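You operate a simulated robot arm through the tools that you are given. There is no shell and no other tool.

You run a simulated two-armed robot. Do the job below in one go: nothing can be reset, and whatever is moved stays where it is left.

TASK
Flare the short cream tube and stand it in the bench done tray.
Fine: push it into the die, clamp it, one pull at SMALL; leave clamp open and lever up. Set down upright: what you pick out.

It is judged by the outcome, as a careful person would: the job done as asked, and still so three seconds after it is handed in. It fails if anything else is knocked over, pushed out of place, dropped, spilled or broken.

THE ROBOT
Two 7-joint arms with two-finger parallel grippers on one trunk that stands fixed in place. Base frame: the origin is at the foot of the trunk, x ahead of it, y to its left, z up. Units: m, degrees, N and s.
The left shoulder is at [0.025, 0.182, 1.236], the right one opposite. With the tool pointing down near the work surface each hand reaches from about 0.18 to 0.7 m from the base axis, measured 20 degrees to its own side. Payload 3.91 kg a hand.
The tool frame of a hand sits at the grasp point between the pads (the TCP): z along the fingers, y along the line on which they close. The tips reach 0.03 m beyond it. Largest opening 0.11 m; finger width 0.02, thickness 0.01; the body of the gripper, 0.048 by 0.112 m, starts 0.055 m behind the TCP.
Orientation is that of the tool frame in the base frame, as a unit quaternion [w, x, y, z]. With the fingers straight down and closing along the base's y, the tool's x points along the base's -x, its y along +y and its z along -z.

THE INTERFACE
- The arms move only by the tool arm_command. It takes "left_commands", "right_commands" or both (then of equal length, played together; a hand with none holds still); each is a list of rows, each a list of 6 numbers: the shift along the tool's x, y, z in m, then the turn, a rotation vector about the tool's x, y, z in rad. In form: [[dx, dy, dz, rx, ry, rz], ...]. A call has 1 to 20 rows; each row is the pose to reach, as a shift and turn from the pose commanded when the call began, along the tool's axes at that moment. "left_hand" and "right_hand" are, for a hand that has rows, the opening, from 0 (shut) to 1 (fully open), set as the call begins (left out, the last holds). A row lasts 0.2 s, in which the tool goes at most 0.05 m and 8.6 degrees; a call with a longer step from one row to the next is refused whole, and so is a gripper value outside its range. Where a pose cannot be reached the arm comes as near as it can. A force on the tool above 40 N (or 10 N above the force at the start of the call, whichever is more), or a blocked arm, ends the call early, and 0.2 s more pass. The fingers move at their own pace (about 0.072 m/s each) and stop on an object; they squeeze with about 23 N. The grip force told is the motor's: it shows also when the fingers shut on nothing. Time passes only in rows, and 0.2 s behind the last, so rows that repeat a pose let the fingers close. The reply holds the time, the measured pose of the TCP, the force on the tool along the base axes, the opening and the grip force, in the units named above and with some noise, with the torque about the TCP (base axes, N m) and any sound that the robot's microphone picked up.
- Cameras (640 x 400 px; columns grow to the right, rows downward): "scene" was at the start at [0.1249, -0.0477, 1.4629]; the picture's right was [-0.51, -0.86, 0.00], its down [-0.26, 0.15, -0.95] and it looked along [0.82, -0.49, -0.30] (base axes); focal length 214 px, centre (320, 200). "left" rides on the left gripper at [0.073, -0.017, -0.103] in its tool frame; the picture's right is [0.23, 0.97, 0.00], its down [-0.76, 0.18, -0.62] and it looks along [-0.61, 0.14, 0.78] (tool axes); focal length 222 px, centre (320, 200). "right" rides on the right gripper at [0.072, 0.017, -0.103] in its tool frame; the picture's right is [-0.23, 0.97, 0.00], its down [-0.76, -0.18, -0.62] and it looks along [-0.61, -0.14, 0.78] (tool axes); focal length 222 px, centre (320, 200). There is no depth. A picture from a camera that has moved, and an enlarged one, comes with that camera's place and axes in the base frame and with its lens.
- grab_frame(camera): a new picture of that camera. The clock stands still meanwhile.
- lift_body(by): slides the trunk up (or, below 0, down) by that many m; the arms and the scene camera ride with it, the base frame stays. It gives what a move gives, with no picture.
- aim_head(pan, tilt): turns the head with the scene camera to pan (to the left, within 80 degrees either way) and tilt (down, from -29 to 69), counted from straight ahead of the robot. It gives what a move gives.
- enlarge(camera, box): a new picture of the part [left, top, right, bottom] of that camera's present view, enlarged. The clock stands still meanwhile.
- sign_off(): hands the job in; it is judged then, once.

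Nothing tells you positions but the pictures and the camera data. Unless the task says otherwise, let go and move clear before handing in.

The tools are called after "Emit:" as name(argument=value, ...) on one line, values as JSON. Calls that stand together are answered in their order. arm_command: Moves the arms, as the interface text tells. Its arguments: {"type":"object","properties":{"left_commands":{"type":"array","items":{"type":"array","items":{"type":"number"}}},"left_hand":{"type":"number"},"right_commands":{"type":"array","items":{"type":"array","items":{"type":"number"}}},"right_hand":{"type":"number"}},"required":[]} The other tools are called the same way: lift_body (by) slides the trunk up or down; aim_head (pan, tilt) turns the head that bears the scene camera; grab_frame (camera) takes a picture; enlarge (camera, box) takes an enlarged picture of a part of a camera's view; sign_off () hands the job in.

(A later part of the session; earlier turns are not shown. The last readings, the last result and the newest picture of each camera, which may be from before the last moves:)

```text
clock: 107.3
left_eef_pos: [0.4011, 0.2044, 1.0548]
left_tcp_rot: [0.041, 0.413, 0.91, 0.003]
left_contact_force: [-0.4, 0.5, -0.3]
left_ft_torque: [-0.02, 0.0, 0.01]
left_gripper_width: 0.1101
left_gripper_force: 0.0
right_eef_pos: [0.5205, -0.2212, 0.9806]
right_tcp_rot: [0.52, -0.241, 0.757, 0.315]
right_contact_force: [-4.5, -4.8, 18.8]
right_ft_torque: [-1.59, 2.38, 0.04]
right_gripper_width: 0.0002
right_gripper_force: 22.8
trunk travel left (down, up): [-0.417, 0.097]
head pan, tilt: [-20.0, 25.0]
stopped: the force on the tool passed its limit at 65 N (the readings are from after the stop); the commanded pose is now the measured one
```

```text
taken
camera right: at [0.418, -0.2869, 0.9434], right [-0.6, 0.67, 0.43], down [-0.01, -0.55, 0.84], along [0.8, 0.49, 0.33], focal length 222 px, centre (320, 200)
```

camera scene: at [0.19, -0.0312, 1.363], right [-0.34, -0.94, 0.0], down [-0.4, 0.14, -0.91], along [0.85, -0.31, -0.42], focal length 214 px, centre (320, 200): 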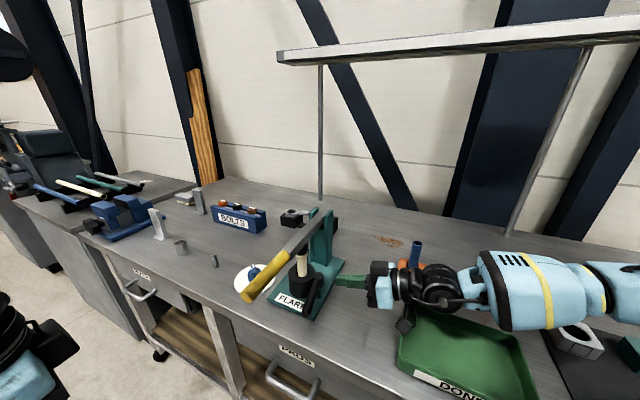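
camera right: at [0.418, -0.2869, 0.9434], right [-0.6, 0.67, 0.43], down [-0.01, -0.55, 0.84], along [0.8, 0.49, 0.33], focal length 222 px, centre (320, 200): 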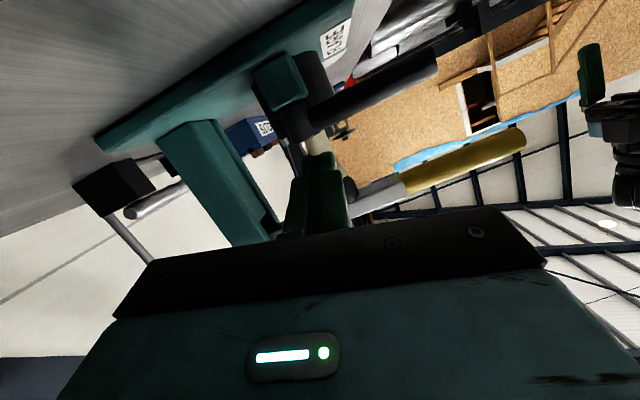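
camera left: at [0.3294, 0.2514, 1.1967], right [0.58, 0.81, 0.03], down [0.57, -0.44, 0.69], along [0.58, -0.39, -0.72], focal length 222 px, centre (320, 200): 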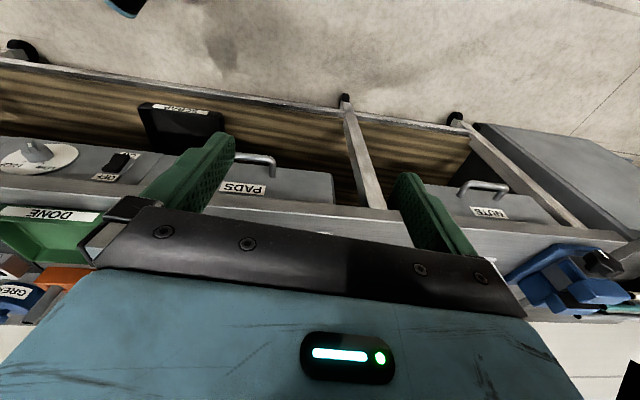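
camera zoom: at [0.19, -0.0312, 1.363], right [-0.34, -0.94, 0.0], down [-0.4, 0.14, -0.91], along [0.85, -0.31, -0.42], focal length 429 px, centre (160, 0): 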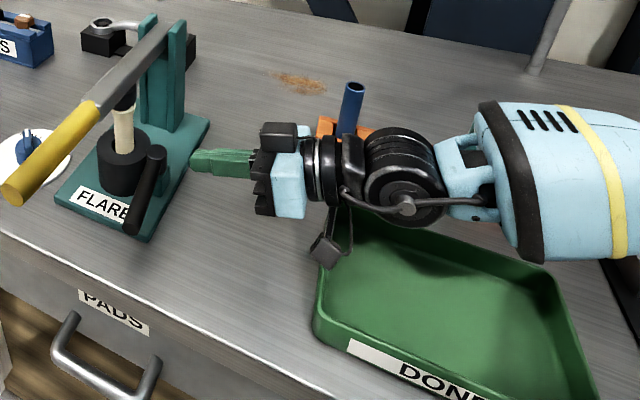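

The wrist camera came down beside the corner of the DONE tray. I'll lift the hand straight up away from it, then check the tray and rack.

Emit:
arm_command(right_commands=[[-0.0235, 0.0057, -0.0066, 0, 0, 0], [-0.0587, 0.0142, -0.0164, 0, 0, 0], [-0.0939, 0.0226, -0.0262, 0, 0, 0], [-0.1315, 0.0317, -0.0367, 0, 0, 0], [-0.169, 0.0408, -0.0472, 0, 0, 0]])

Emit:
grab_frame(camera="scene")

Emit:
enlarge(camera="scene", box=[240, 200, 560, 400])

```text
clock: 108.5
left_eef_pos: [0.4001, 0.2058, 1.0565]
left_tcp_rot: [0.042, 0.414, 0.91, 0.001]
left_contact_force: [0.4, 1.1, 1.0]
left_ft_torque: [-0.03, -0.03, 0.02]
left_gripper_width: 0.1098
left_gripper_force: 0.0
right_eef_pos: [0.5201, -0.2205, 1.1588]
right_tcp_rot: [0.518, -0.242, 0.757, 0.316]
right_contact_force: [-0.7, -0.7, -1.0]
right_ft_torque: [-0.03, 0.0, -0.02]
right_gripper_width: 0.0
right_gripper_force: 22.7
trunk travel left (down, up): [-0.417, 0.097]
head pan, tilt: [-20.0, 25.0]
```

```text
taken
camera scene: at [0.1903, -0.0304, 1.3637], right [-0.34, -0.94, 0.0], down [-0.4, 0.14, -0.91], along [0.85, -0.31, -0.42], focal length 214 px, centre (320, 200)
```

scene: 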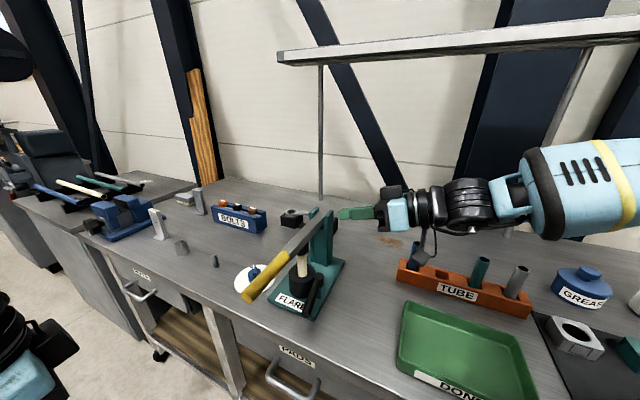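

```text
2.00 times, centred on (400, 300) of scene
camera zoom: at [0.1903, -0.0304, 1.3637], right [-0.34, -0.94, 0.0], down [-0.4, 0.14, -0.91], along [0.85, -0.31, -0.42], focal length 429 px, centre (160, 0)
```

zoom: 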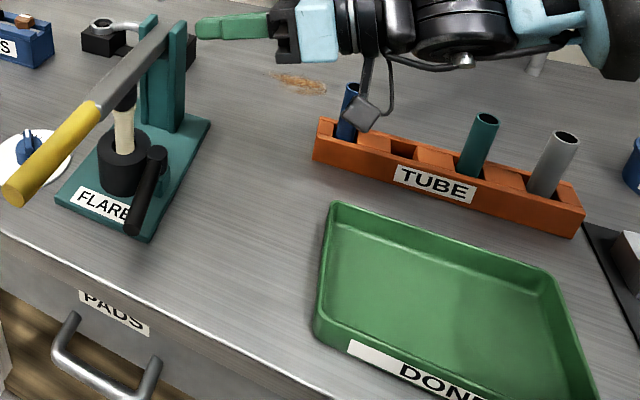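

The tray, rack and tubes haven't moved. I'll now roll the hand for caging the lever, in this free spot, with no further trunk moves.

Emit:
arm_command(right_commands=[[0, 0, 0, -0.0165, -0.0379, -0.1304], [0, 0, 0, -0.0329, -0.0758, -0.2608], [0, 0, 0, -0.0494, -0.1136, -0.3912], [0, 0, 0, -0.0658, -0.1515, -0.5216], [0, 0, 0, -0.0823, -0.1894, -0.6521], [0, 0, 0, -0.0988, -0.2273, -0.7825], [0, 0, 0, -0.1152, -0.2652, -0.9129], [0, 0, 0, -0.1317, -0.303, -1.0433], [0, 0, 0, -0.1481, -0.3409, -1.1737], [0, 0, 0, -0.1646, -0.3788, -1.3041], [0, 0, 0, -0.1646, -0.3788, -1.3041]], right_hand=0.9)

Emit:
grab_frame(camera="right")

Emit:
grab_frame(camera="scene")

```text
clock: 110.9
left_eef_pos: [0.4007, 0.2053, 1.0581]
left_tcp_rot: [0.041, 0.413, 0.91, 0.003]
left_contact_force: [0.2, -0.6, -0.5]
left_ft_torque: [0.02, -0.03, 0.03]
left_gripper_width: 0.11
left_gripper_force: 0.0
right_eef_pos: [0.5236, -0.2201, 1.1585]
right_tcp_rot: [0.706, -0.629, 0.325, 0.032]
right_contact_force: [-0.1, -0.1, -0.2]
right_ft_torque: [-0.02, -0.01, 0.0]
right_gripper_width: 0.099
right_gripper_force: 0.1
trunk travel left (down, up): [-0.417, 0.097]
head pan, tilt: [-20.0, 25.0]
```

```text
taken
camera right: at [0.5274, -0.3372, 1.1083], right [-0.62, 0.29, -0.73], down [-0.78, -0.32, 0.54], along [-0.08, 0.9, 0.42], focal length 222 px, centre (320, 200)
```

right: 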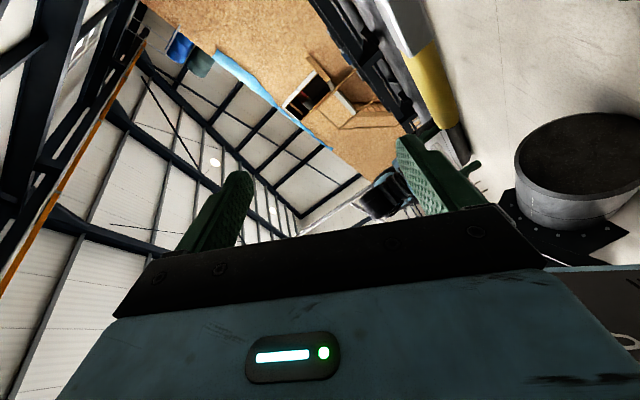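

```text
taken
camera scene: at [0.1915, -0.0316, 1.3635], right [-0.34, -0.94, 0.0], down [-0.4, 0.14, -0.91], along [0.85, -0.31, -0.42], focal length 214 px, centre (320, 200)
```

scene: 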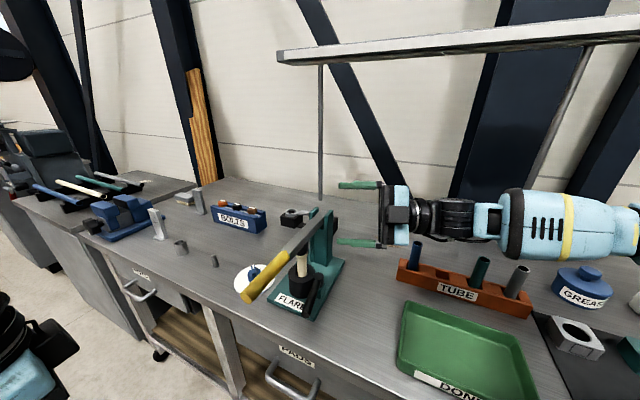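

The roll worked here. Next I'll move down to just right of the lever so it ends up between the two fingers, checking reach on the way.

Emit:
arm_command(right_commands=[[0.0013, 0.0253, 0.0098, 0, 0, 0], [0.0027, 0.0507, 0.0196, 0, 0, 0], [0.004, 0.076, 0.0294, 0, 0, 0], [0.0053, 0.1013, 0.0392, 0, 0, 0], [0.0053, 0.1013, 0.0392, 0, 0, 0]])

Emit:
grab_frame(camera="right")

Emit:
enlarge(camera="scene", box=[220, 180, 420, 330])

```text
clock: 112.1
left_eef_pos: [0.4007, 0.2044, 1.0562]
left_tcp_rot: [0.042, 0.414, 0.909, 0.002]
left_contact_force: [-0.1, 0.3, 0.4]
left_ft_torque: [-0.02, 0.01, -0.01]
left_gripper_width: 0.11
left_gripper_force: 0.1
right_eef_pos: [0.5024, -0.1747, 1.0985]
right_tcp_rot: [0.7, -0.634, 0.328, 0.035]
right_contact_force: [0.0, 0.1, -0.7]
right_ft_torque: [0.02, 0.0, 0.0]
right_gripper_width: 0.0992
right_gripper_force: 0.1
right hand out of reach, approached as far as the arm can: row 3, 4, 5
trunk travel left (down, up): [-0.417, 0.097]
head pan, tilt: [-20.0, 25.0]
```

```text
taken
camera right: at [0.5072, -0.2936, 1.0495], right [-0.63, 0.27, -0.73], down [-0.77, -0.32, 0.55], along [-0.08, 0.91, 0.41], focal length 222 px, centre (320, 200)
```

right: 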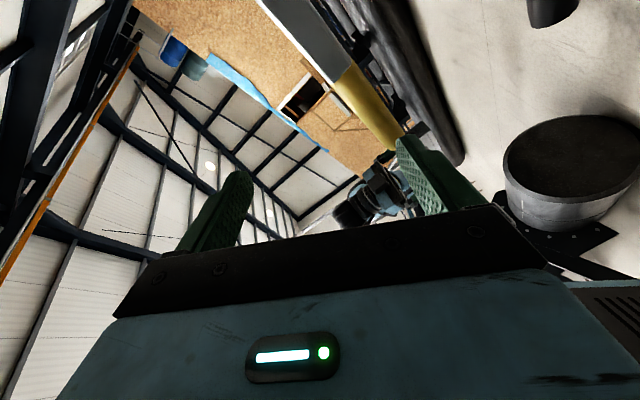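

```text
2.67 times, centred on (320, 255) of scene
camera zoom: at [0.1916, -0.0319, 1.3634], right [-0.34, -0.94, 0.0], down [-0.4, 0.14, -0.91], along [0.85, -0.31, -0.42], focal length 572 px, centre (320, 53)
```

zoom: 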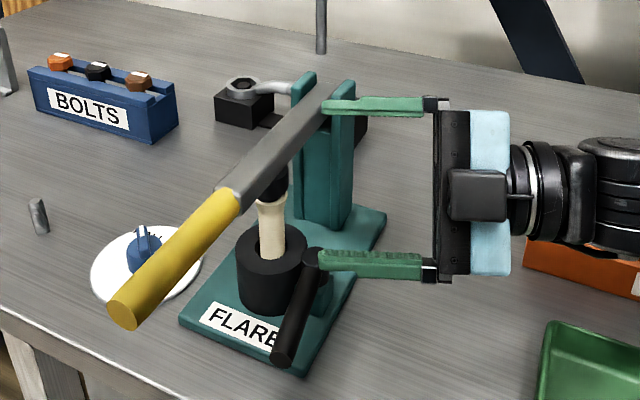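

That's a limit again: a level hand can't get low enough here. A hand angled about 30° downward keeps the wrist higher and also lifts the wrist camera clear of the clamp. I'll back up, re-orient to that with fingers closed, and use it as a bar under the lever.

Emit:
arm_command(right_commands=[[-0.0032, -0.0034, -0.0037, -0.0198, 0.0563, 0.1161], [-0.0065, -0.0068, -0.0074, -0.0396, 0.1126, 0.2322], [-0.0097, -0.0101, -0.011, -0.0594, 0.169, 0.3483], [-0.0129, -0.0135, -0.0147, -0.0792, 0.2253, 0.4644], [-0.0162, -0.0169, -0.0184, -0.099, 0.2816, 0.5805], [-0.0194, -0.0203, -0.0221, -0.1188, 0.3379, 0.6966], [-0.0226, -0.0236, -0.0257, -0.1386, 0.3943, 0.8127], [-0.0259, -0.027, -0.0294, -0.1584, 0.4506, 0.9288], [-0.0291, -0.0304, -0.0331, -0.1782, 0.5069, 1.0449], [-0.0291, -0.0304, -0.0331, -0.1782, 0.5069, 1.0449]], right_hand=0.0)

Emit:
grab_frame(camera="right")

Emit:
enlarge(camera="scene", box=[220, 160, 460, 340])

```text
clock: 114.3
left_eef_pos: [0.3999, 0.2041, 1.057]
left_tcp_rot: [0.041, 0.414, 0.909, 0.002]
left_contact_force: [-0.3, 0.1, -0.3]
left_ft_torque: [0.0, 0.01, -0.04]
left_gripper_width: 0.1102
left_gripper_force: 0.0
right_eef_pos: [0.4794, -0.2024, 1.1412]
right_tcp_rot: [0.441, -0.427, 0.749, 0.251]
right_contact_force: [-0.3, -0.1, -0.4]
right_ft_torque: [-0.04, -0.01, 0.01]
right_gripper_width: 0.0001
right_gripper_force: 22.8
trunk travel left (down, up): [-0.417, 0.097]
head pan, tilt: [-20.0, 25.0]
```

```text
taken
camera right: at [0.3997, -0.3029, 1.1281], right [-0.78, 0.59, 0.2], down [0.06, -0.24, 0.97], along [0.62, 0.77, 0.15], focal length 222 px, centre (320, 200)
```

right: 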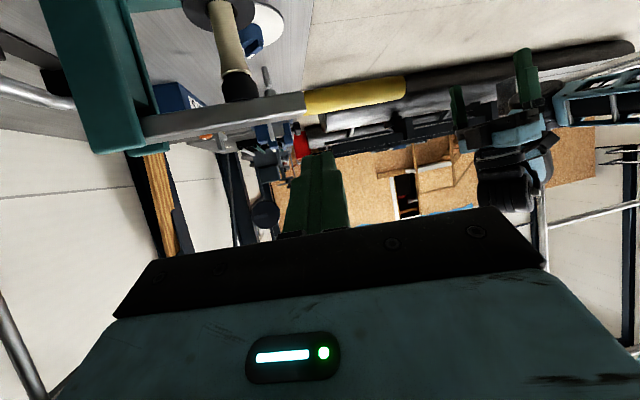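

```text
2.22 times, centred on (340, 250) of scene
camera zoom: at [0.1917, -0.0322, 1.3634], right [-0.34, -0.94, 0.0], down [-0.4, 0.14, -0.91], along [0.85, -0.31, -0.42], focal length 477 px, centre (276, 89)
```

zoom: 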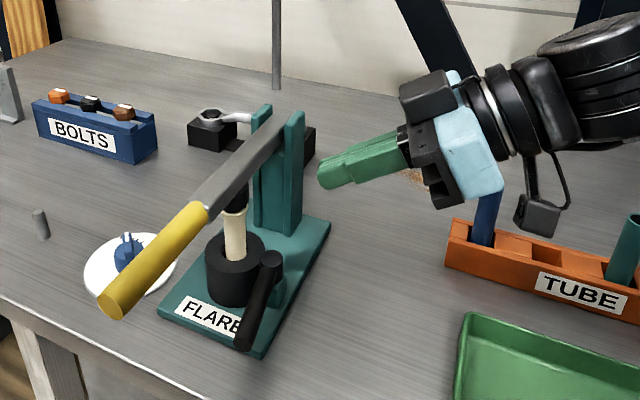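

This orientation gives a clear side view: the lever is level at z = 1.059 and the tube mouth is flared. I'll lower the bar to just right of the lever's end, slightly below it.

Emit:
arm_command(right_commands=[[0.0139, 0.0119, 0.0283, 0, 0, 0], [0.0278, 0.0237, 0.0566, 0, 0, 0], [0.0416, 0.0356, 0.0848, 0, 0, 0], [0.0555, 0.0474, 0.1131, 0, 0, 0], [0.0694, 0.0593, 0.1414, 0, 0, 0], [0.0694, 0.0593, 0.1414, 0, 0, 0]])

Emit:
grab_frame(camera="right")

Emit:
enlarge(camera="scene", box=[220, 180, 420, 330])

```text
clock: 115.7
left_eef_pos: [0.4002, 0.2049, 1.0572]
left_tcp_rot: [0.042, 0.413, 0.91, 0.002]
left_contact_force: [0.1, 0.8, 0.4]
left_ft_torque: [0.02, 0.0, 0.0]
left_gripper_width: 0.1099
left_gripper_force: 0.2
right_eef_pos: [0.4735, -0.0953, 1.0144]
right_tcp_rot: [0.442, -0.429, 0.747, 0.252]
right_contact_force: [-0.9, 0.4, -0.6]
right_ft_torque: [0.0, -0.03, 0.01]
right_gripper_width: 0.0
right_gripper_force: 23.1
trunk travel left (down, up): [-0.417, 0.097]
head pan, tilt: [-20.0, 25.0]
```

```text
taken
camera right: at [0.3948, -0.1956, 1.0006], right [-0.78, 0.59, 0.2], down [0.06, -0.24, 0.97], along [0.62, 0.77, 0.15], focal length 222 px, centre (320, 200)
```

right: 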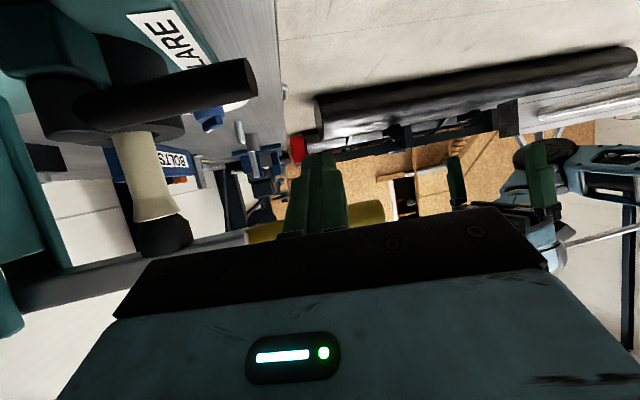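

```text
2.67 times, centred on (320, 255) of scene
camera zoom: at [0.191, -0.0317, 1.3636], right [-0.34, -0.94, 0.0], down [-0.4, 0.14, -0.91], along [0.85, -0.31, -0.42], focal length 572 px, centre (320, 53)
```

zoom: 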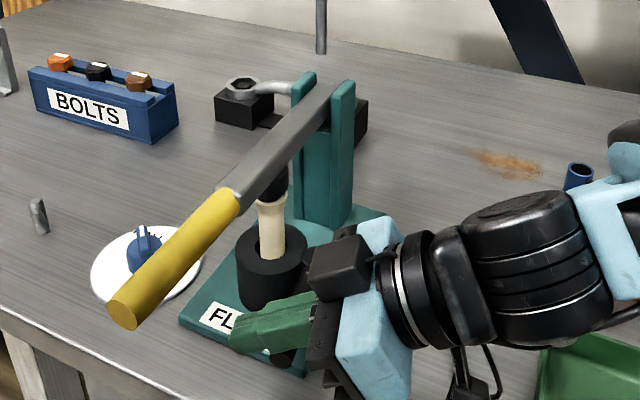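

The bar is at the right spot, just below and right of the lever's end. I'll slide it under the lever.

Emit:
arm_command(right_commands=[[-0.011, -0.0054, 0.0199, 0, 0, 0], [-0.0221, -0.0107, 0.0397, 0, 0, 0], [-0.0331, -0.0161, 0.0596, 0, 0, 0], [-0.0331, -0.0161, 0.0596, 0, 0, 0]])

Emit:
grab_frame(camera="right")

Emit:
enlarge(camera="scene", box=[220, 180, 420, 330])

```text
clock: 116.7
left_eef_pos: [0.4009, 0.2042, 1.0577]
left_tcp_rot: [0.041, 0.413, 0.91, 0.002]
left_contact_force: [-0.5, 0.7, 0.6]
left_ft_torque: [0.0, 0.0, -0.03]
left_gripper_width: 0.1099
left_gripper_force: 0.0
right_eef_pos: [0.5215, -0.0453, 1.016]
right_tcp_rot: [0.442, -0.428, 0.748, 0.251]
right_contact_force: [0.7, -0.6, -0.4]
right_ft_torque: [0.0, -0.02, 0.01]
right_gripper_width: 0.0
right_gripper_force: 22.8
trunk travel left (down, up): [-0.417, 0.097]
head pan, tilt: [-20.0, 25.0]
```

```text
taken
camera right: at [0.4424, -0.1451, 1.0024], right [-0.78, 0.59, 0.2], down [0.06, -0.24, 0.97], along [0.62, 0.77, 0.15], focal length 222 px, centre (320, 200)
```

right: 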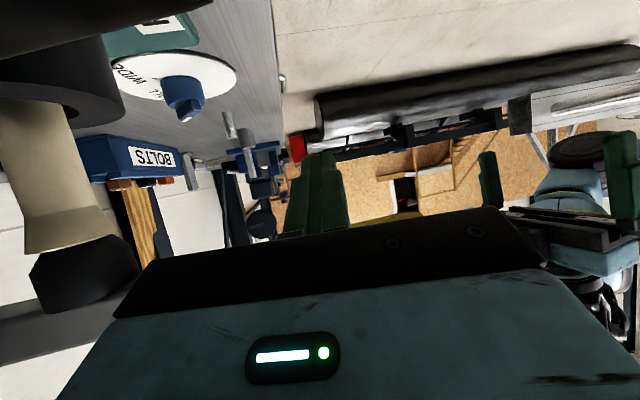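

```text
2.67 times, centred on (320, 255) of scene
camera zoom: at [0.1912, -0.0321, 1.3635], right [-0.34, -0.94, 0.0], down [-0.4, 0.14, -0.91], along [0.85, -0.31, -0.42], focal length 572 px, centre (320, 53)
```

zoom: 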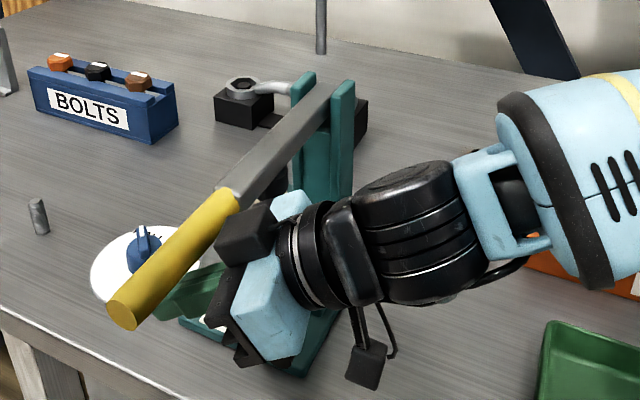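

The bar is under the lever. I'll lift it the first 20° and check that the cone comes free of the tube.

Emit:
arm_command(right_commands=[[-0.0077, -0.0002, -0.0043, 0, 0, 0], [-0.0154, -0.0005, -0.0087, 0, 0, 0], [-0.025, 0, -0.0139, 0, 0, 0], [-0.0347, 0.0007, -0.0191, 0, 0, 0], [-0.0443, 0.0004, -0.0245, 0, 0, 0], [-0.0538, 0, -0.0299, 0, 0, 0], [-0.0632, -0.0012, -0.0355, 0, 0, 0], [-0.0726, -0.0024, -0.041, 0, 0, 0], [-0.0817, -0.0046, -0.0467, 0, 0, 0], [-0.0908, -0.0068, -0.0524, 0, 0, 0]])

Emit:
grab_frame(camera="right")

Emit:
enlarge(camera="scene", box=[220, 160, 420, 320])

```text
clock: 118.9
left_eef_pos: [0.4007, 0.2043, 1.0567]
left_tcp_rot: [0.042, 0.414, 0.91, 0.002]
left_contact_force: [0.9, 0.8, 0.2]
left_ft_torque: [-0.01, 0.01, 0.02]
left_gripper_width: 0.1098
left_gripper_force: 0.0
right_eef_pos: [0.5279, -0.051, 1.1172]
right_tcp_rot: [0.441, -0.429, 0.747, 0.253]
right_contact_force: [-2.1, 0.1, -4.5]
right_ft_torque: [0.05, 0.01, -0.04]
right_gripper_width: 0.0002
right_gripper_force: 22.5
trunk travel left (down, up): [-0.417, 0.097]
head pan, tilt: [-20.0, 25.0]
```

```text
taken
camera right: at [0.4482, -0.1508, 1.1037], right [-0.79, 0.59, 0.2], down [0.06, -0.24, 0.97], along [0.62, 0.77, 0.15], focal length 222 px, centre (320, 200)
```

right: 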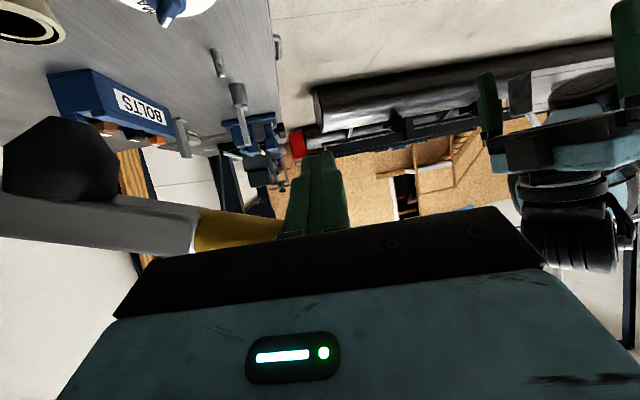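

```text
2.50 times, centred on (320, 240) of scene
camera zoom: at [0.1916, -0.0318, 1.3635], right [-0.34, -0.94, 0.0], down [-0.4, 0.14, -0.91], along [0.85, -0.31, -0.42], focal length 536 px, centre (320, 100)
```

zoom: 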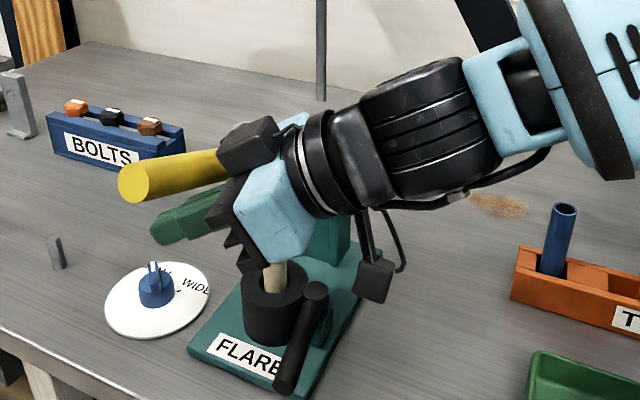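

The cone is clear of the tube, which stands flared in the die. I'll continue lifting the lever to about 30° from upright.

Emit:
arm_command(right_commands=[[-0.0177, -0.0061, -0.0115, 0, 0, 0], [-0.0345, -0.0141, -0.023, 0, 0, 0], [-0.0506, -0.0238, -0.0345, 0, 0, 0], [-0.0656, -0.035, -0.0459, 0, 0, 0], [-0.0795, -0.0477, -0.057, 0, 0, 0], [-0.0921, -0.0619, -0.0679, 0, 0, 0], [-0.1035, -0.0775, -0.0785, 0, 0, 0], [-0.1135, -0.0942, -0.0885, 0, 0, 0]])

Emit:
grab_frame(camera="right")

Emit:
enlarge(camera="scene", box=[220, 110, 420, 310])

```text
clock: 120.7
left_eef_pos: [0.401, 0.2042, 1.0571]
left_tcp_rot: [0.041, 0.413, 0.91, 0.003]
left_contact_force: [0.6, -0.5, -0.5]
left_ft_torque: [0.05, 0.02, 0.02]
left_gripper_width: 0.1102
left_gripper_force: 0.0
right_eef_pos: [0.5726, -0.1381, 1.2414]
right_tcp_rot: [0.444, -0.428, 0.744, 0.256]
right_contact_force: [-7.7, 2.9, 2.8]
right_ft_torque: [0.06, -0.01, 0.2]
right_gripper_width: 0.0
right_gripper_force: 23.4
right hand out of reach, approached as far as the arm can: row 1, 2, 3, 4, 5, 6, 7, 8
trunk travel left (down, up): [-0.417, 0.097]
head pan, tilt: [-20.0, 25.0]
```

```text
taken
camera right: at [0.495, -0.2388, 1.2268], right [-0.79, 0.58, 0.2], down [0.06, -0.25, 0.97], along [0.61, 0.77, 0.17], focal length 222 px, centre (320, 200)
```

right: 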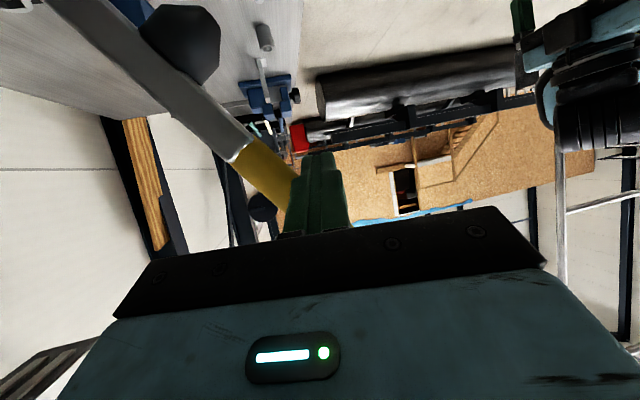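

```text
2.00 times, centred on (320, 210) of scene
camera zoom: at [0.1909, -0.0322, 1.3636], right [-0.34, -0.94, 0.0], down [-0.4, 0.14, -0.91], along [0.85, -0.31, -0.42], focal length 429 px, centre (320, 180)
```

zoom: 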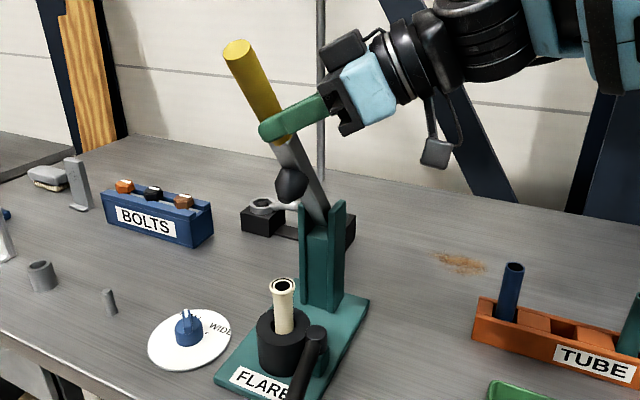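

The lever stays wherever it is put, now about 33° from upright, and the arm is at its limit in this pose. I'll withdraw, switch back to the level pose that worked up high, and finish pushing the lever upright from its front side.

Emit:
arm_command(right_commands=[[0, 0.015, 0, 0, 0, 0], [0, 0.035, 0, 0, 0, 0], [0, 0.035, -0.035, 0, 0, 0], [0, 0.035, -0.075, 0, 0, 0], [0, 0.03, -0.115, 0, 0, 0]])

Emit:
arm_command(right_commands=[[0, 0, 0, 0.0586, -0.1016, 0.0174], [0, 0, 0, 0.1172, -0.2033, 0.0348], [0, 0, 0, 0.1757, -0.3049, 0.0521], [0, 0, 0, 0.2343, -0.4065, 0.0695], [0, 0, 0, 0.2343, -0.4065, 0.0695]])

Emit:
grab_frame(camera="right")

Emit:
enlarge(camera="scene", box=[220, 110, 420, 310])

```text
clock: 121.9
left_eef_pos: [0.3993, 0.204, 1.0575]
left_tcp_rot: [0.041, 0.413, 0.91, 0.002]
left_contact_force: [-0.6, -0.3, 0.2]
left_ft_torque: [0.0, 0.03, -0.02]
left_gripper_width: 0.1099
left_gripper_force: 0.1
right_eef_pos: [0.495, -0.2117, 1.2996]
right_tcp_rot: [0.441, -0.428, 0.747, 0.252]
right_contact_force: [0.1, 0.2, -1.0]
right_ft_torque: [0.01, -0.01, 0.01]
right_gripper_width: 0.0
right_gripper_force: 23.2
trunk travel left (down, up): [-0.417, 0.097]
head pan, tilt: [-20.0, 25.0]
```

```text
clock: 123.1
left_eef_pos: [0.4006, 0.2048, 1.0567]
left_tcp_rot: [0.042, 0.414, 0.909, 0.002]
left_contact_force: [1.0, 0.5, -1.0]
left_ft_torque: [-0.01, -0.01, 0.02]
left_gripper_width: 0.1101
left_gripper_force: 0.1
right_eef_pos: [0.4981, -0.2114, 1.3001]
right_tcp_rot: [0.62, -0.289, 0.682, 0.259]
right_contact_force: [0.2, 1.9, -0.4]
right_ft_torque: [-0.02, 0.03, 0.01]
right_gripper_width: 0.0001
right_gripper_force: 23.0
trunk travel left (down, up): [-0.417, 0.097]
head pan, tilt: [-20.0, 25.0]
```

```text
taken
camera right: at [0.4091, -0.2789, 1.2377], right [-0.68, 0.7, 0.22], down [-0.26, -0.51, 0.82], along [0.68, 0.5, 0.53], focal length 222 px, centre (320, 200)
```

right: 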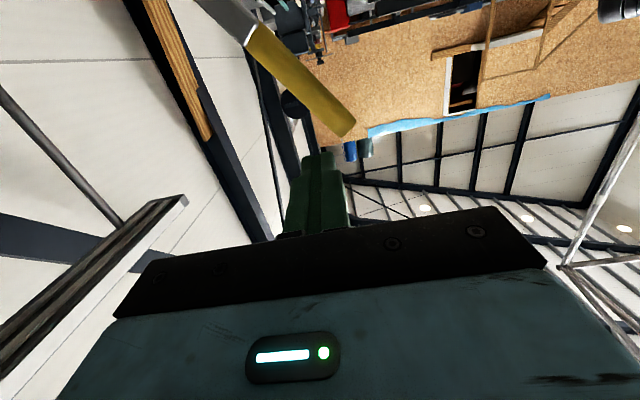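

```text
2.00 times, centred on (320, 210) of scene
camera zoom: at [0.1912, -0.0311, 1.3635], right [-0.34, -0.94, 0.0], down [-0.4, 0.14, -0.91], along [0.85, -0.31, -0.42], focal length 429 px, centre (320, 180)
```

zoom: 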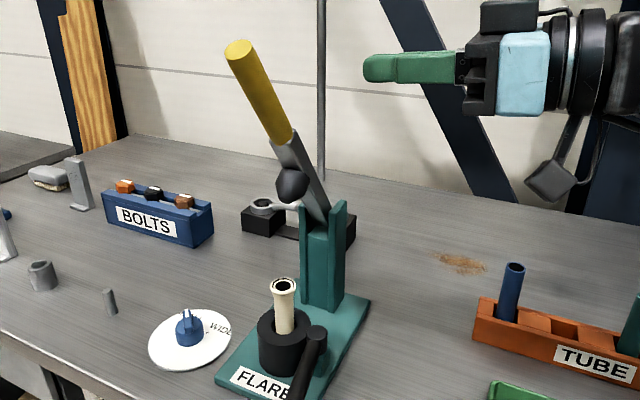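

The lever is steady at about 35°. I'll bring the level bar in front of and below it from the right.

Emit:
arm_command(right_commands=[[0.0276, 0.0039, 0.0151, 0, 0, 0], [0.0552, 0.0078, 0.0303, 0, 0, 0], [0.0828, 0.0117, 0.0454, 0, 0, 0], [0.0796, 0.012, 0.0786, 0, 0, 0], [0.0763, 0.0122, 0.1117, 0, 0, 0], [0.0731, 0.0125, 0.1449, 0, 0, 0], [0.0731, 0.0125, 0.1449, 0, 0, 0]])

Emit:
grab_frame(camera="right")

Emit:
enlarge(camera="scene", box=[220, 110, 420, 310])

```text
clock: 124.7
left_eef_pos: [0.3995, 0.2037, 1.0572]
left_tcp_rot: [0.042, 0.413, 0.91, 0.002]
left_contact_force: [-0.4, 0.3, 0.5]
left_ft_torque: [0.04, -0.02, -0.02]
left_gripper_width: 0.1099
left_gripper_force: 0.1
right_eef_pos: [0.5847, -0.1024, 1.2118]
right_tcp_rot: [0.62, -0.289, 0.682, 0.259]
right_contact_force: [-0.1, -0.3, 0.7]
right_ft_torque: [0.0, 0.03, -0.02]
right_gripper_width: 0.0001
right_gripper_force: 22.9
trunk travel left (down, up): [-0.417, 0.097]
head pan, tilt: [-20.0, 25.0]
```

```text
taken
camera right: at [0.4951, -0.1709, 1.1502], right [-0.68, 0.7, 0.22], down [-0.26, -0.51, 0.82], along [0.68, 0.5, 0.53], focal length 222 px, centre (320, 200)
```

right: 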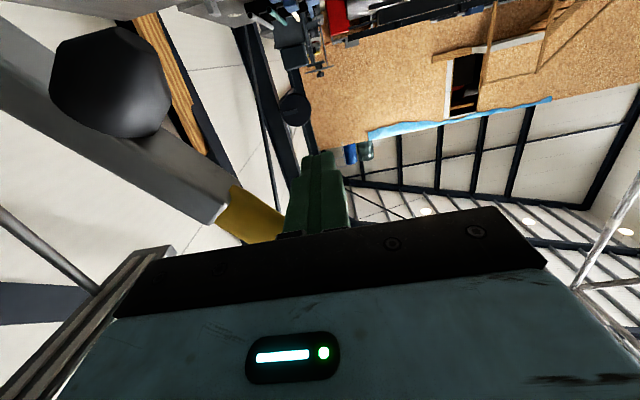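

```text
2.00 times, centred on (320, 210) of scene
camera zoom: at [0.191, -0.0323, 1.3635], right [-0.34, -0.94, 0.0], down [-0.4, 0.14, -0.91], along [0.85, -0.31, -0.42], focal length 429 px, centre (320, 180)
```

zoom: 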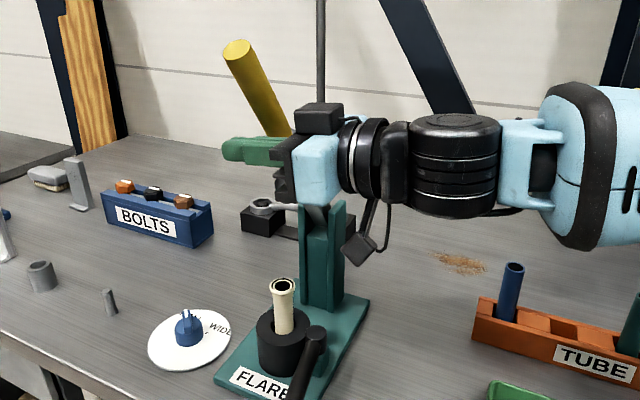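

The bar is in front of the lever. Next I'll push it back up along its arc to near its original upright position.

Emit:
arm_command(right_commands=[[-0.0082, -0.0112, -0.0007, 0, 0, 0], [-0.0163, -0.0224, -0.0014, 0, 0, 0], [-0.0234, -0.0315, -0.002, 0, 0, 0], [-0.034, -0.0476, -0.003, 0, 0, 0], [-0.0432, -0.0646, -0.0037, 0, 0, 0], [-0.051, -0.0824, -0.0044, 0, 0, 0], [-0.0573, -0.1006, -0.0048, 0, 0, 0], [-0.0602, -0.1118, -0.005, 0, 0, 0]])

Emit:
grab_frame(camera="right")

Emit:
enlarge(camera="scene", box=[220, 60, 420, 280])

```text
clock: 126.5
left_eef_pos: [0.4017, 0.204, 1.057]
left_tcp_rot: [0.042, 0.414, 0.909, 0.002]
left_contact_force: [0.3, 0.2, 0.1]
left_ft_torque: [-0.03, -0.03, 0.01]
left_gripper_width: 0.1101
left_gripper_force: 0.1
right_eef_pos: [0.6651, -0.1825, 1.274]
right_tcp_rot: [0.621, -0.288, 0.682, 0.259]
right_contact_force: [-1.5, 2.6, -1.5]
right_ft_torque: [-0.01, -0.04, 0.0]
right_gripper_width: 0.0
right_gripper_force: 22.6
trunk travel left (down, up): [-0.417, 0.097]
head pan, tilt: [-20.0, 25.0]
```

```text
taken
camera right: at [0.5755, -0.2495, 1.2125], right [-0.68, 0.7, 0.22], down [-0.26, -0.51, 0.82], along [0.68, 0.5, 0.53], focal length 222 px, centre (320, 200)
```

right: 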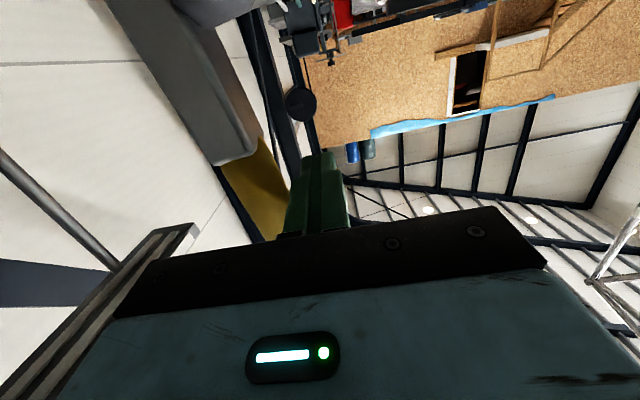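

```text
1.82 times, centred on (320, 170) of scene
camera zoom: at [0.1914, -0.0314, 1.3635], right [-0.34, -0.94, 0.0], down [-0.4, 0.14, -0.91], along [0.85, -0.31, -0.42], focal length 390 px, centre (320, 254)
```

zoom: 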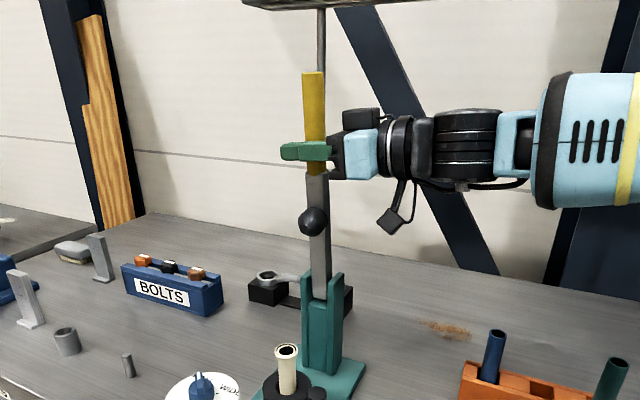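

The lever is almost back to its starting angle. I'll nudge it the last few degrees to its rest stop.

Emit:
arm_command(right_commands=[[-0.0008, -0.004, 0, 0, 0, 0], [-0.0016, -0.008, 0, 0, 0, 0], [-0.0022, -0.012, 0, 0, 0, 0]])

Emit:
enlarge(camera="scene", box=[250, 60, 390, 280])

```text
clock: 127.3
left_eef_pos: [0.3969, 0.2058, 1.058]
left_tcp_rot: [0.043, 0.413, 0.91, 0.002]
left_contact_force: [0.5, 0.4, -0.1]
left_ft_torque: [0.0, 0.0, 0.0]
left_gripper_width: 0.1099
left_gripper_force: 0.0
right_eef_pos: [0.6683, -0.1836, 1.2749]
right_tcp_rot: [0.618, -0.294, 0.681, 0.261]
right_contact_force: [-32.2, 13.5, -11.0]
right_ft_torque: [-0.05, -0.28, -0.26]
right_gripper_width: 0.0002
right_gripper_force: 23.3
trunk travel left (down, up): [-0.417, 0.097]
head pan, tilt: [-20.0, 25.0]
```

```text
1.82 times, centred on (320, 170) of scene
camera zoom: at [0.1868, -0.0294, 1.3641], right [-0.34, -0.94, 0.0], down [-0.39, 0.14, -0.91], along [0.85, -0.31, -0.42], focal length 390 px, centre (320, 254)
```

zoom: 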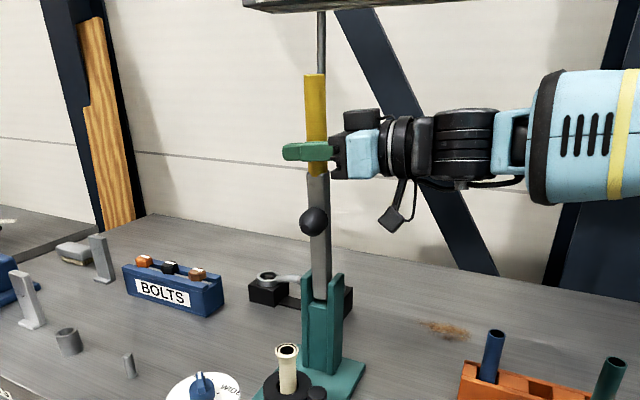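

The lever is now against its upright stop. I'll withdraw from it and re-orient the right hand to the forward-tilted pose, ready to open the clamp.

Emit:
arm_command(right_commands=[[0, 0.015, 0, 0, 0, 0], [0, 0.03, 0, 0, 0, 0], [0, 0.03, -0.04, 0, 0, 0], [0, 0.03, -0.08, 0, 0, 0], [0, 0.03, -0.12, 0, 0, 0]])

Emit:
arm_command(right_commands=[[0.0214, 0.0092, -0.0054, 0.09, 0.0918, 0.0481], [0.0428, 0.0183, -0.0108, 0.1799, 0.1836, 0.0962], [0.0642, 0.0275, -0.0161, 0.2699, 0.2754, 0.1443], [0.0857, 0.0366, -0.0215, 0.3598, 0.3672, 0.1924], [0.1071, 0.0458, -0.0269, 0.4498, 0.459, 0.2404], [0.1285, 0.0549, -0.0323, 0.5397, 0.5508, 0.2885], [0.1499, 0.0641, -0.0376, 0.6297, 0.6426, 0.3366], [0.1713, 0.0732, -0.043, 0.7196, 0.7344, 0.3847], [0.1713, 0.0732, -0.043, 0.7196, 0.7344, 0.3847]], right_hand=0.73)

Emit:
grab_frame(camera="scene")

Emit:
grab_frame(camera="right")

```text
clock: 128.5
left_eef_pos: [0.3994, 0.205, 1.0562]
left_tcp_rot: [0.042, 0.413, 0.91, 0.002]
left_contact_force: [0.1, 0.7, 0.9]
left_ft_torque: [0.01, -0.03, 0.0]
left_gripper_width: 0.11
left_gripper_force: 0.0
right_eef_pos: [0.5693, -0.2594, 1.2869]
right_tcp_rot: [0.62, -0.288, 0.682, 0.259]
right_contact_force: [-0.4, -0.2, 0.2]
right_ft_torque: [-0.04, 0.02, -0.03]
right_gripper_width: 0.0001
right_gripper_force: 22.8
trunk travel left (down, up): [-0.417, 0.097]
head pan, tilt: [-20.0, 25.0]
```

```text
clock: 130.5
left_eef_pos: [0.4005, 0.2054, 1.0568]
left_tcp_rot: [0.041, 0.413, 0.91, 0.003]
left_contact_force: [-0.2, -0.6, -0.2]
left_ft_torque: [-0.04, 0.0, 0.0]
left_gripper_width: 0.1097
left_gripper_force: 0.1
right_eef_pos: [0.4765, -0.2476, 1.1191]
right_tcp_rot: [0.343, -0.001, 0.939, 0.001]
right_contact_force: [0.4, -0.5, 0.3]
right_ft_torque: [0.01, -0.05, 0.0]
right_gripper_width: 0.0804
right_gripper_force: 0.1
trunk travel left (down, up): [-0.417, 0.097]
head pan, tilt: [-20.0, 25.0]
```

```text
taken
camera scene: at [0.1912, -0.032, 1.3635], right [-0.34, -0.94, 0.0], down [-0.4, 0.14, -0.91], along [0.85, -0.31, -0.42], focal length 214 px, centre (320, 200)
```

scene: 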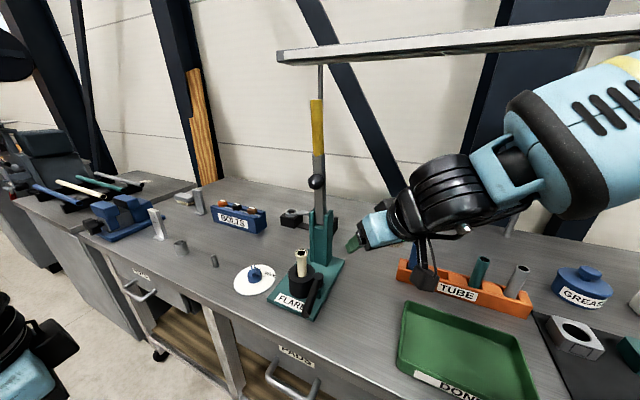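

```text
taken
camera right: at [0.3536, -0.2312, 1.152], right [0.17, 0.97, 0.15], down [0.18, -0.18, 0.97], along [0.97, -0.14, -0.21], focal length 222 px, centre (320, 200)
```

right: 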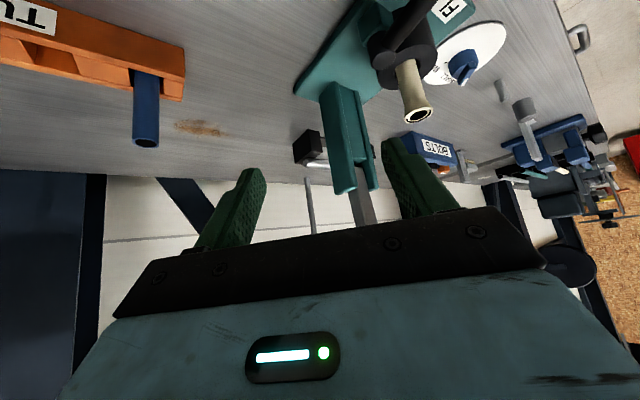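

The lever stays upright and the clamp handle points forward. I'll zoom in to inspect the flare and the exact handle position.

Emit:
enlarge(camera="scene", box=[260, 230, 360, 330])

Emit:
enlarge(camera="right", box=[290, 0, 530, 160])

```text
4.00 times, centred on (310, 280) of scene
camera zoom: at [0.1912, -0.032, 1.3635], right [-0.34, -0.94, 0.0], down [-0.4, 0.14, -0.91], along [0.85, -0.31, -0.42], focal length 858 px, centre (360, -120)
```

zoom: 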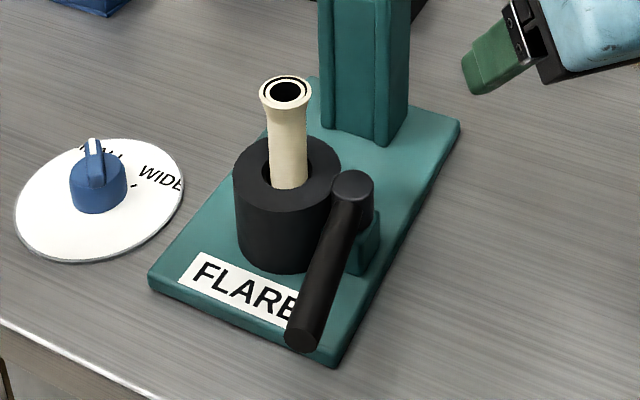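

```text
2.50 times, centred on (410, 80) of right
camera zoom: at [0.3536, -0.2312, 1.152], right [0.17, 0.97, 0.15], down [0.18, -0.18, 0.97], along [0.97, -0.14, -0.21], focal length 555 px, centre (95, 500)
```

zoom: 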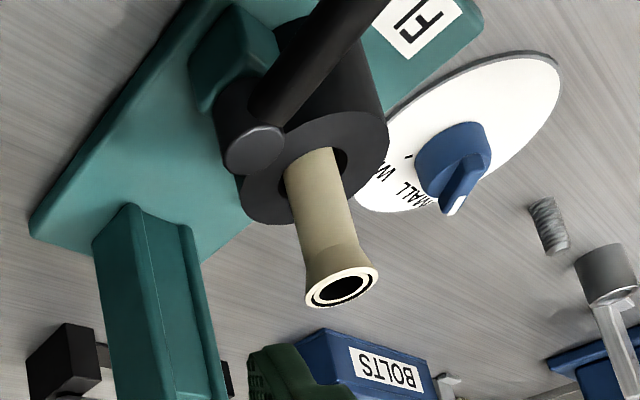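

The small flare is clean. I'll bring the open fingers down astride the clamp handle, with the left finger on its left side, to drag it open.

Emit:
arm_command(right_commands=[[0.0012, 0.028, 0.0183, 0, 0, 0], [0.0024, 0.0559, 0.0366, 0, 0, 0], [0.0035, 0.0839, 0.0548, 0, 0, 0], [0.0047, 0.1118, 0.0731, 0, 0, 0], [0.0047, 0.1118, 0.0731, 0, 0, 0]])

Emit:
grab_frame(camera="right")

Emit:
enlarge(camera="scene", box=[240, 200, 400, 330])

```text
clock: 131.7
left_eef_pos: [0.4001, 0.2045, 1.0565]
left_tcp_rot: [0.042, 0.413, 0.91, 0.002]
left_contact_force: [0.6, 0.4, -0.8]
left_ft_torque: [-0.01, 0.03, 0.01]
left_gripper_width: 0.11
left_gripper_force: 0.0
right_eef_pos: [0.5185, -0.1384, 1.0635]
right_tcp_rot: [0.343, 0.0, 0.94, 0.001]
right_contact_force: [0.5, -0.5, 0.7]
right_ft_torque: [-0.02, 0.04, -0.01]
right_gripper_width: 0.0803
right_gripper_force: 0.1
trunk travel left (down, up): [-0.417, 0.097]
head pan, tilt: [-20.0, 25.0]
```

```text
taken
camera right: at [0.3962, -0.122, 1.0962], right [0.17, 0.97, 0.15], down [0.18, -0.18, 0.97], along [0.97, -0.14, -0.21], focal length 222 px, centre (320, 200)
```

right: 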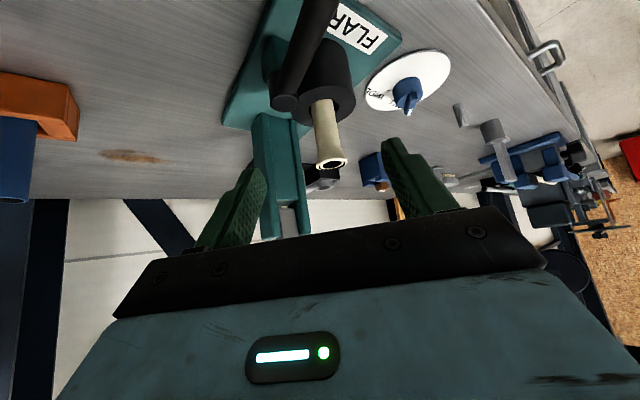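

```text
3.08 times, centred on (320, 265) of scene
camera zoom: at [0.1907, -0.0317, 1.3636], right [-0.34, -0.94, 0.0], down [-0.4, 0.14, -0.91], along [0.85, -0.31, -0.42], focal length 660 px, centre (320, 0)
```

zoom: 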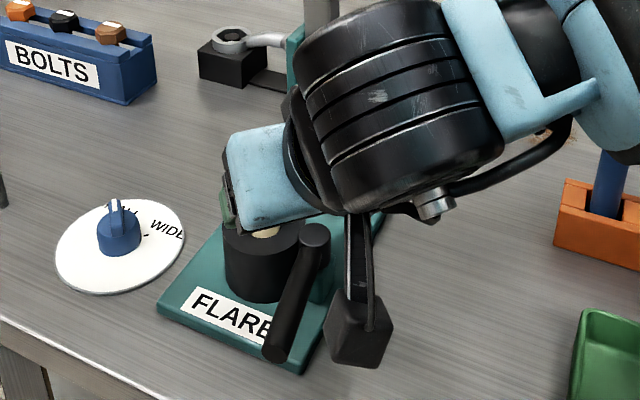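

Aligned, with the handle running between the fingers. Lowering to handle height.

Emit:
arm_command(right_commands=[[0.0204, 0.0015, 0.0244, 0, 0, 0], [0.0408, 0.0015, 0.0488, 0, 0, 0], [0.0612, 0.0015, 0.0732, 0, 0, 0], [0.0612, 0.0015, 0.0732, 0, 0, 0]])

Emit:
grab_frame(camera="right")

```text
clock: 132.7
left_eef_pos: [0.4002, 0.204, 1.0568]
left_tcp_rot: [0.042, 0.414, 0.909, 0.002]
left_contact_force: [0.6, -0.4, -0.5]
left_ft_torque: [0.01, 0.0, -0.01]
left_gripper_width: 0.1101
left_gripper_force: 0.1
right_eef_pos: [0.5197, -0.1354, 0.9685]
right_tcp_rot: [0.343, 0.0, 0.939, 0.0]
right_contact_force: [0.7, 0.6, 0.2]
right_ft_torque: [-0.01, 0.03, 0.02]
right_gripper_width: 0.0801
right_gripper_force: 0.0
trunk travel left (down, up): [-0.417, 0.097]
head pan, tilt: [-20.0, 25.0]
```

```text
taken
camera right: at [0.3966, -0.1186, 1.0015], right [0.17, 0.97, 0.15], down [0.18, -0.18, 0.97], along [0.97, -0.14, -0.21], focal length 222 px, centre (320, 200)
```

right: 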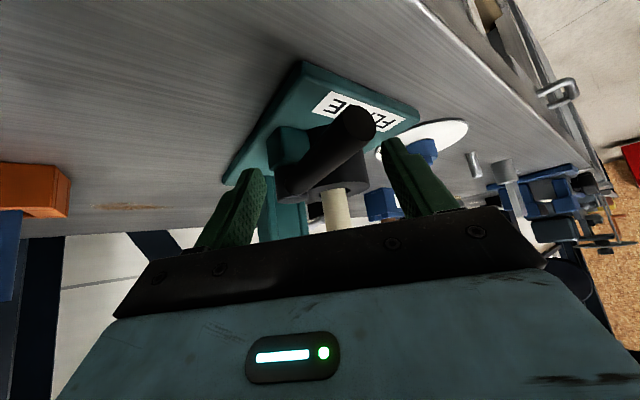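

The handle is between the fingers. I'll drag it back around its arc towards the right, first half of the swing.

Emit:
arm_command(right_commands=[[0.0055, -0.009, -0.0046, 0, 0, 0], [0.0109, -0.0179, -0.0091, 0, 0, 0], [0.0178, -0.0287, -0.0149, 0, 0, 0], [0.023, -0.041, -0.0192, 0, 0, 0], [0.0266, -0.0542, -0.0222, 0, 0, 0], [0.0284, -0.068, -0.0237, 0, 0, 0]])

Emit:
grab_frame(camera="right")

Emit:
enlarge(camera="scene", box=[240, 200, 400, 330])

```text
clock: 134.1
left_eef_pos: [0.4012, 0.2038, 1.0574]
left_tcp_rot: [0.041, 0.414, 0.91, 0.003]
left_contact_force: [-0.5, -0.5, -0.7]
left_ft_torque: [0.03, 0.01, 0.02]
left_gripper_width: 0.1101
left_gripper_force: 0.0
right_eef_pos: [0.4829, -0.2018, 0.965]
right_tcp_rot: [0.343, -0.001, 0.939, 0.002]
right_contact_force: [0.1, 1.0, -0.4]
right_ft_torque: [0.0, 0.03, -0.01]
right_gripper_width: 0.0806
right_gripper_force: 0.6
trunk travel left (down, up): [-0.417, 0.097]
head pan, tilt: [-20.0, 25.0]
```

```text
taken
camera right: at [0.3595, -0.1849, 0.9984], right [0.17, 0.97, 0.15], down [0.18, -0.18, 0.97], along [0.97, -0.14, -0.21], focal length 222 px, centre (320, 200)
```

right: 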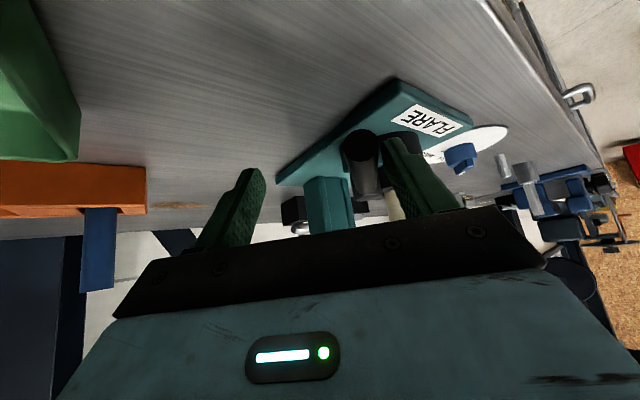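

```text
3.08 times, centred on (320, 265) of scene
camera zoom: at [0.1914, -0.0318, 1.3635], right [-0.34, -0.94, 0.0], down [-0.4, 0.14, -0.91], along [0.85, -0.31, -0.42], focal length 660 px, centre (320, 0)
```

zoom: 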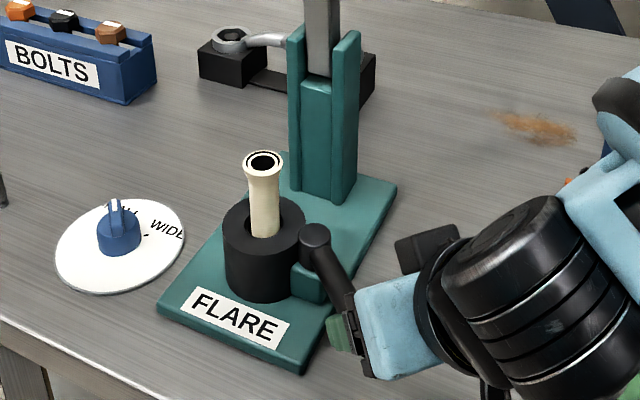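

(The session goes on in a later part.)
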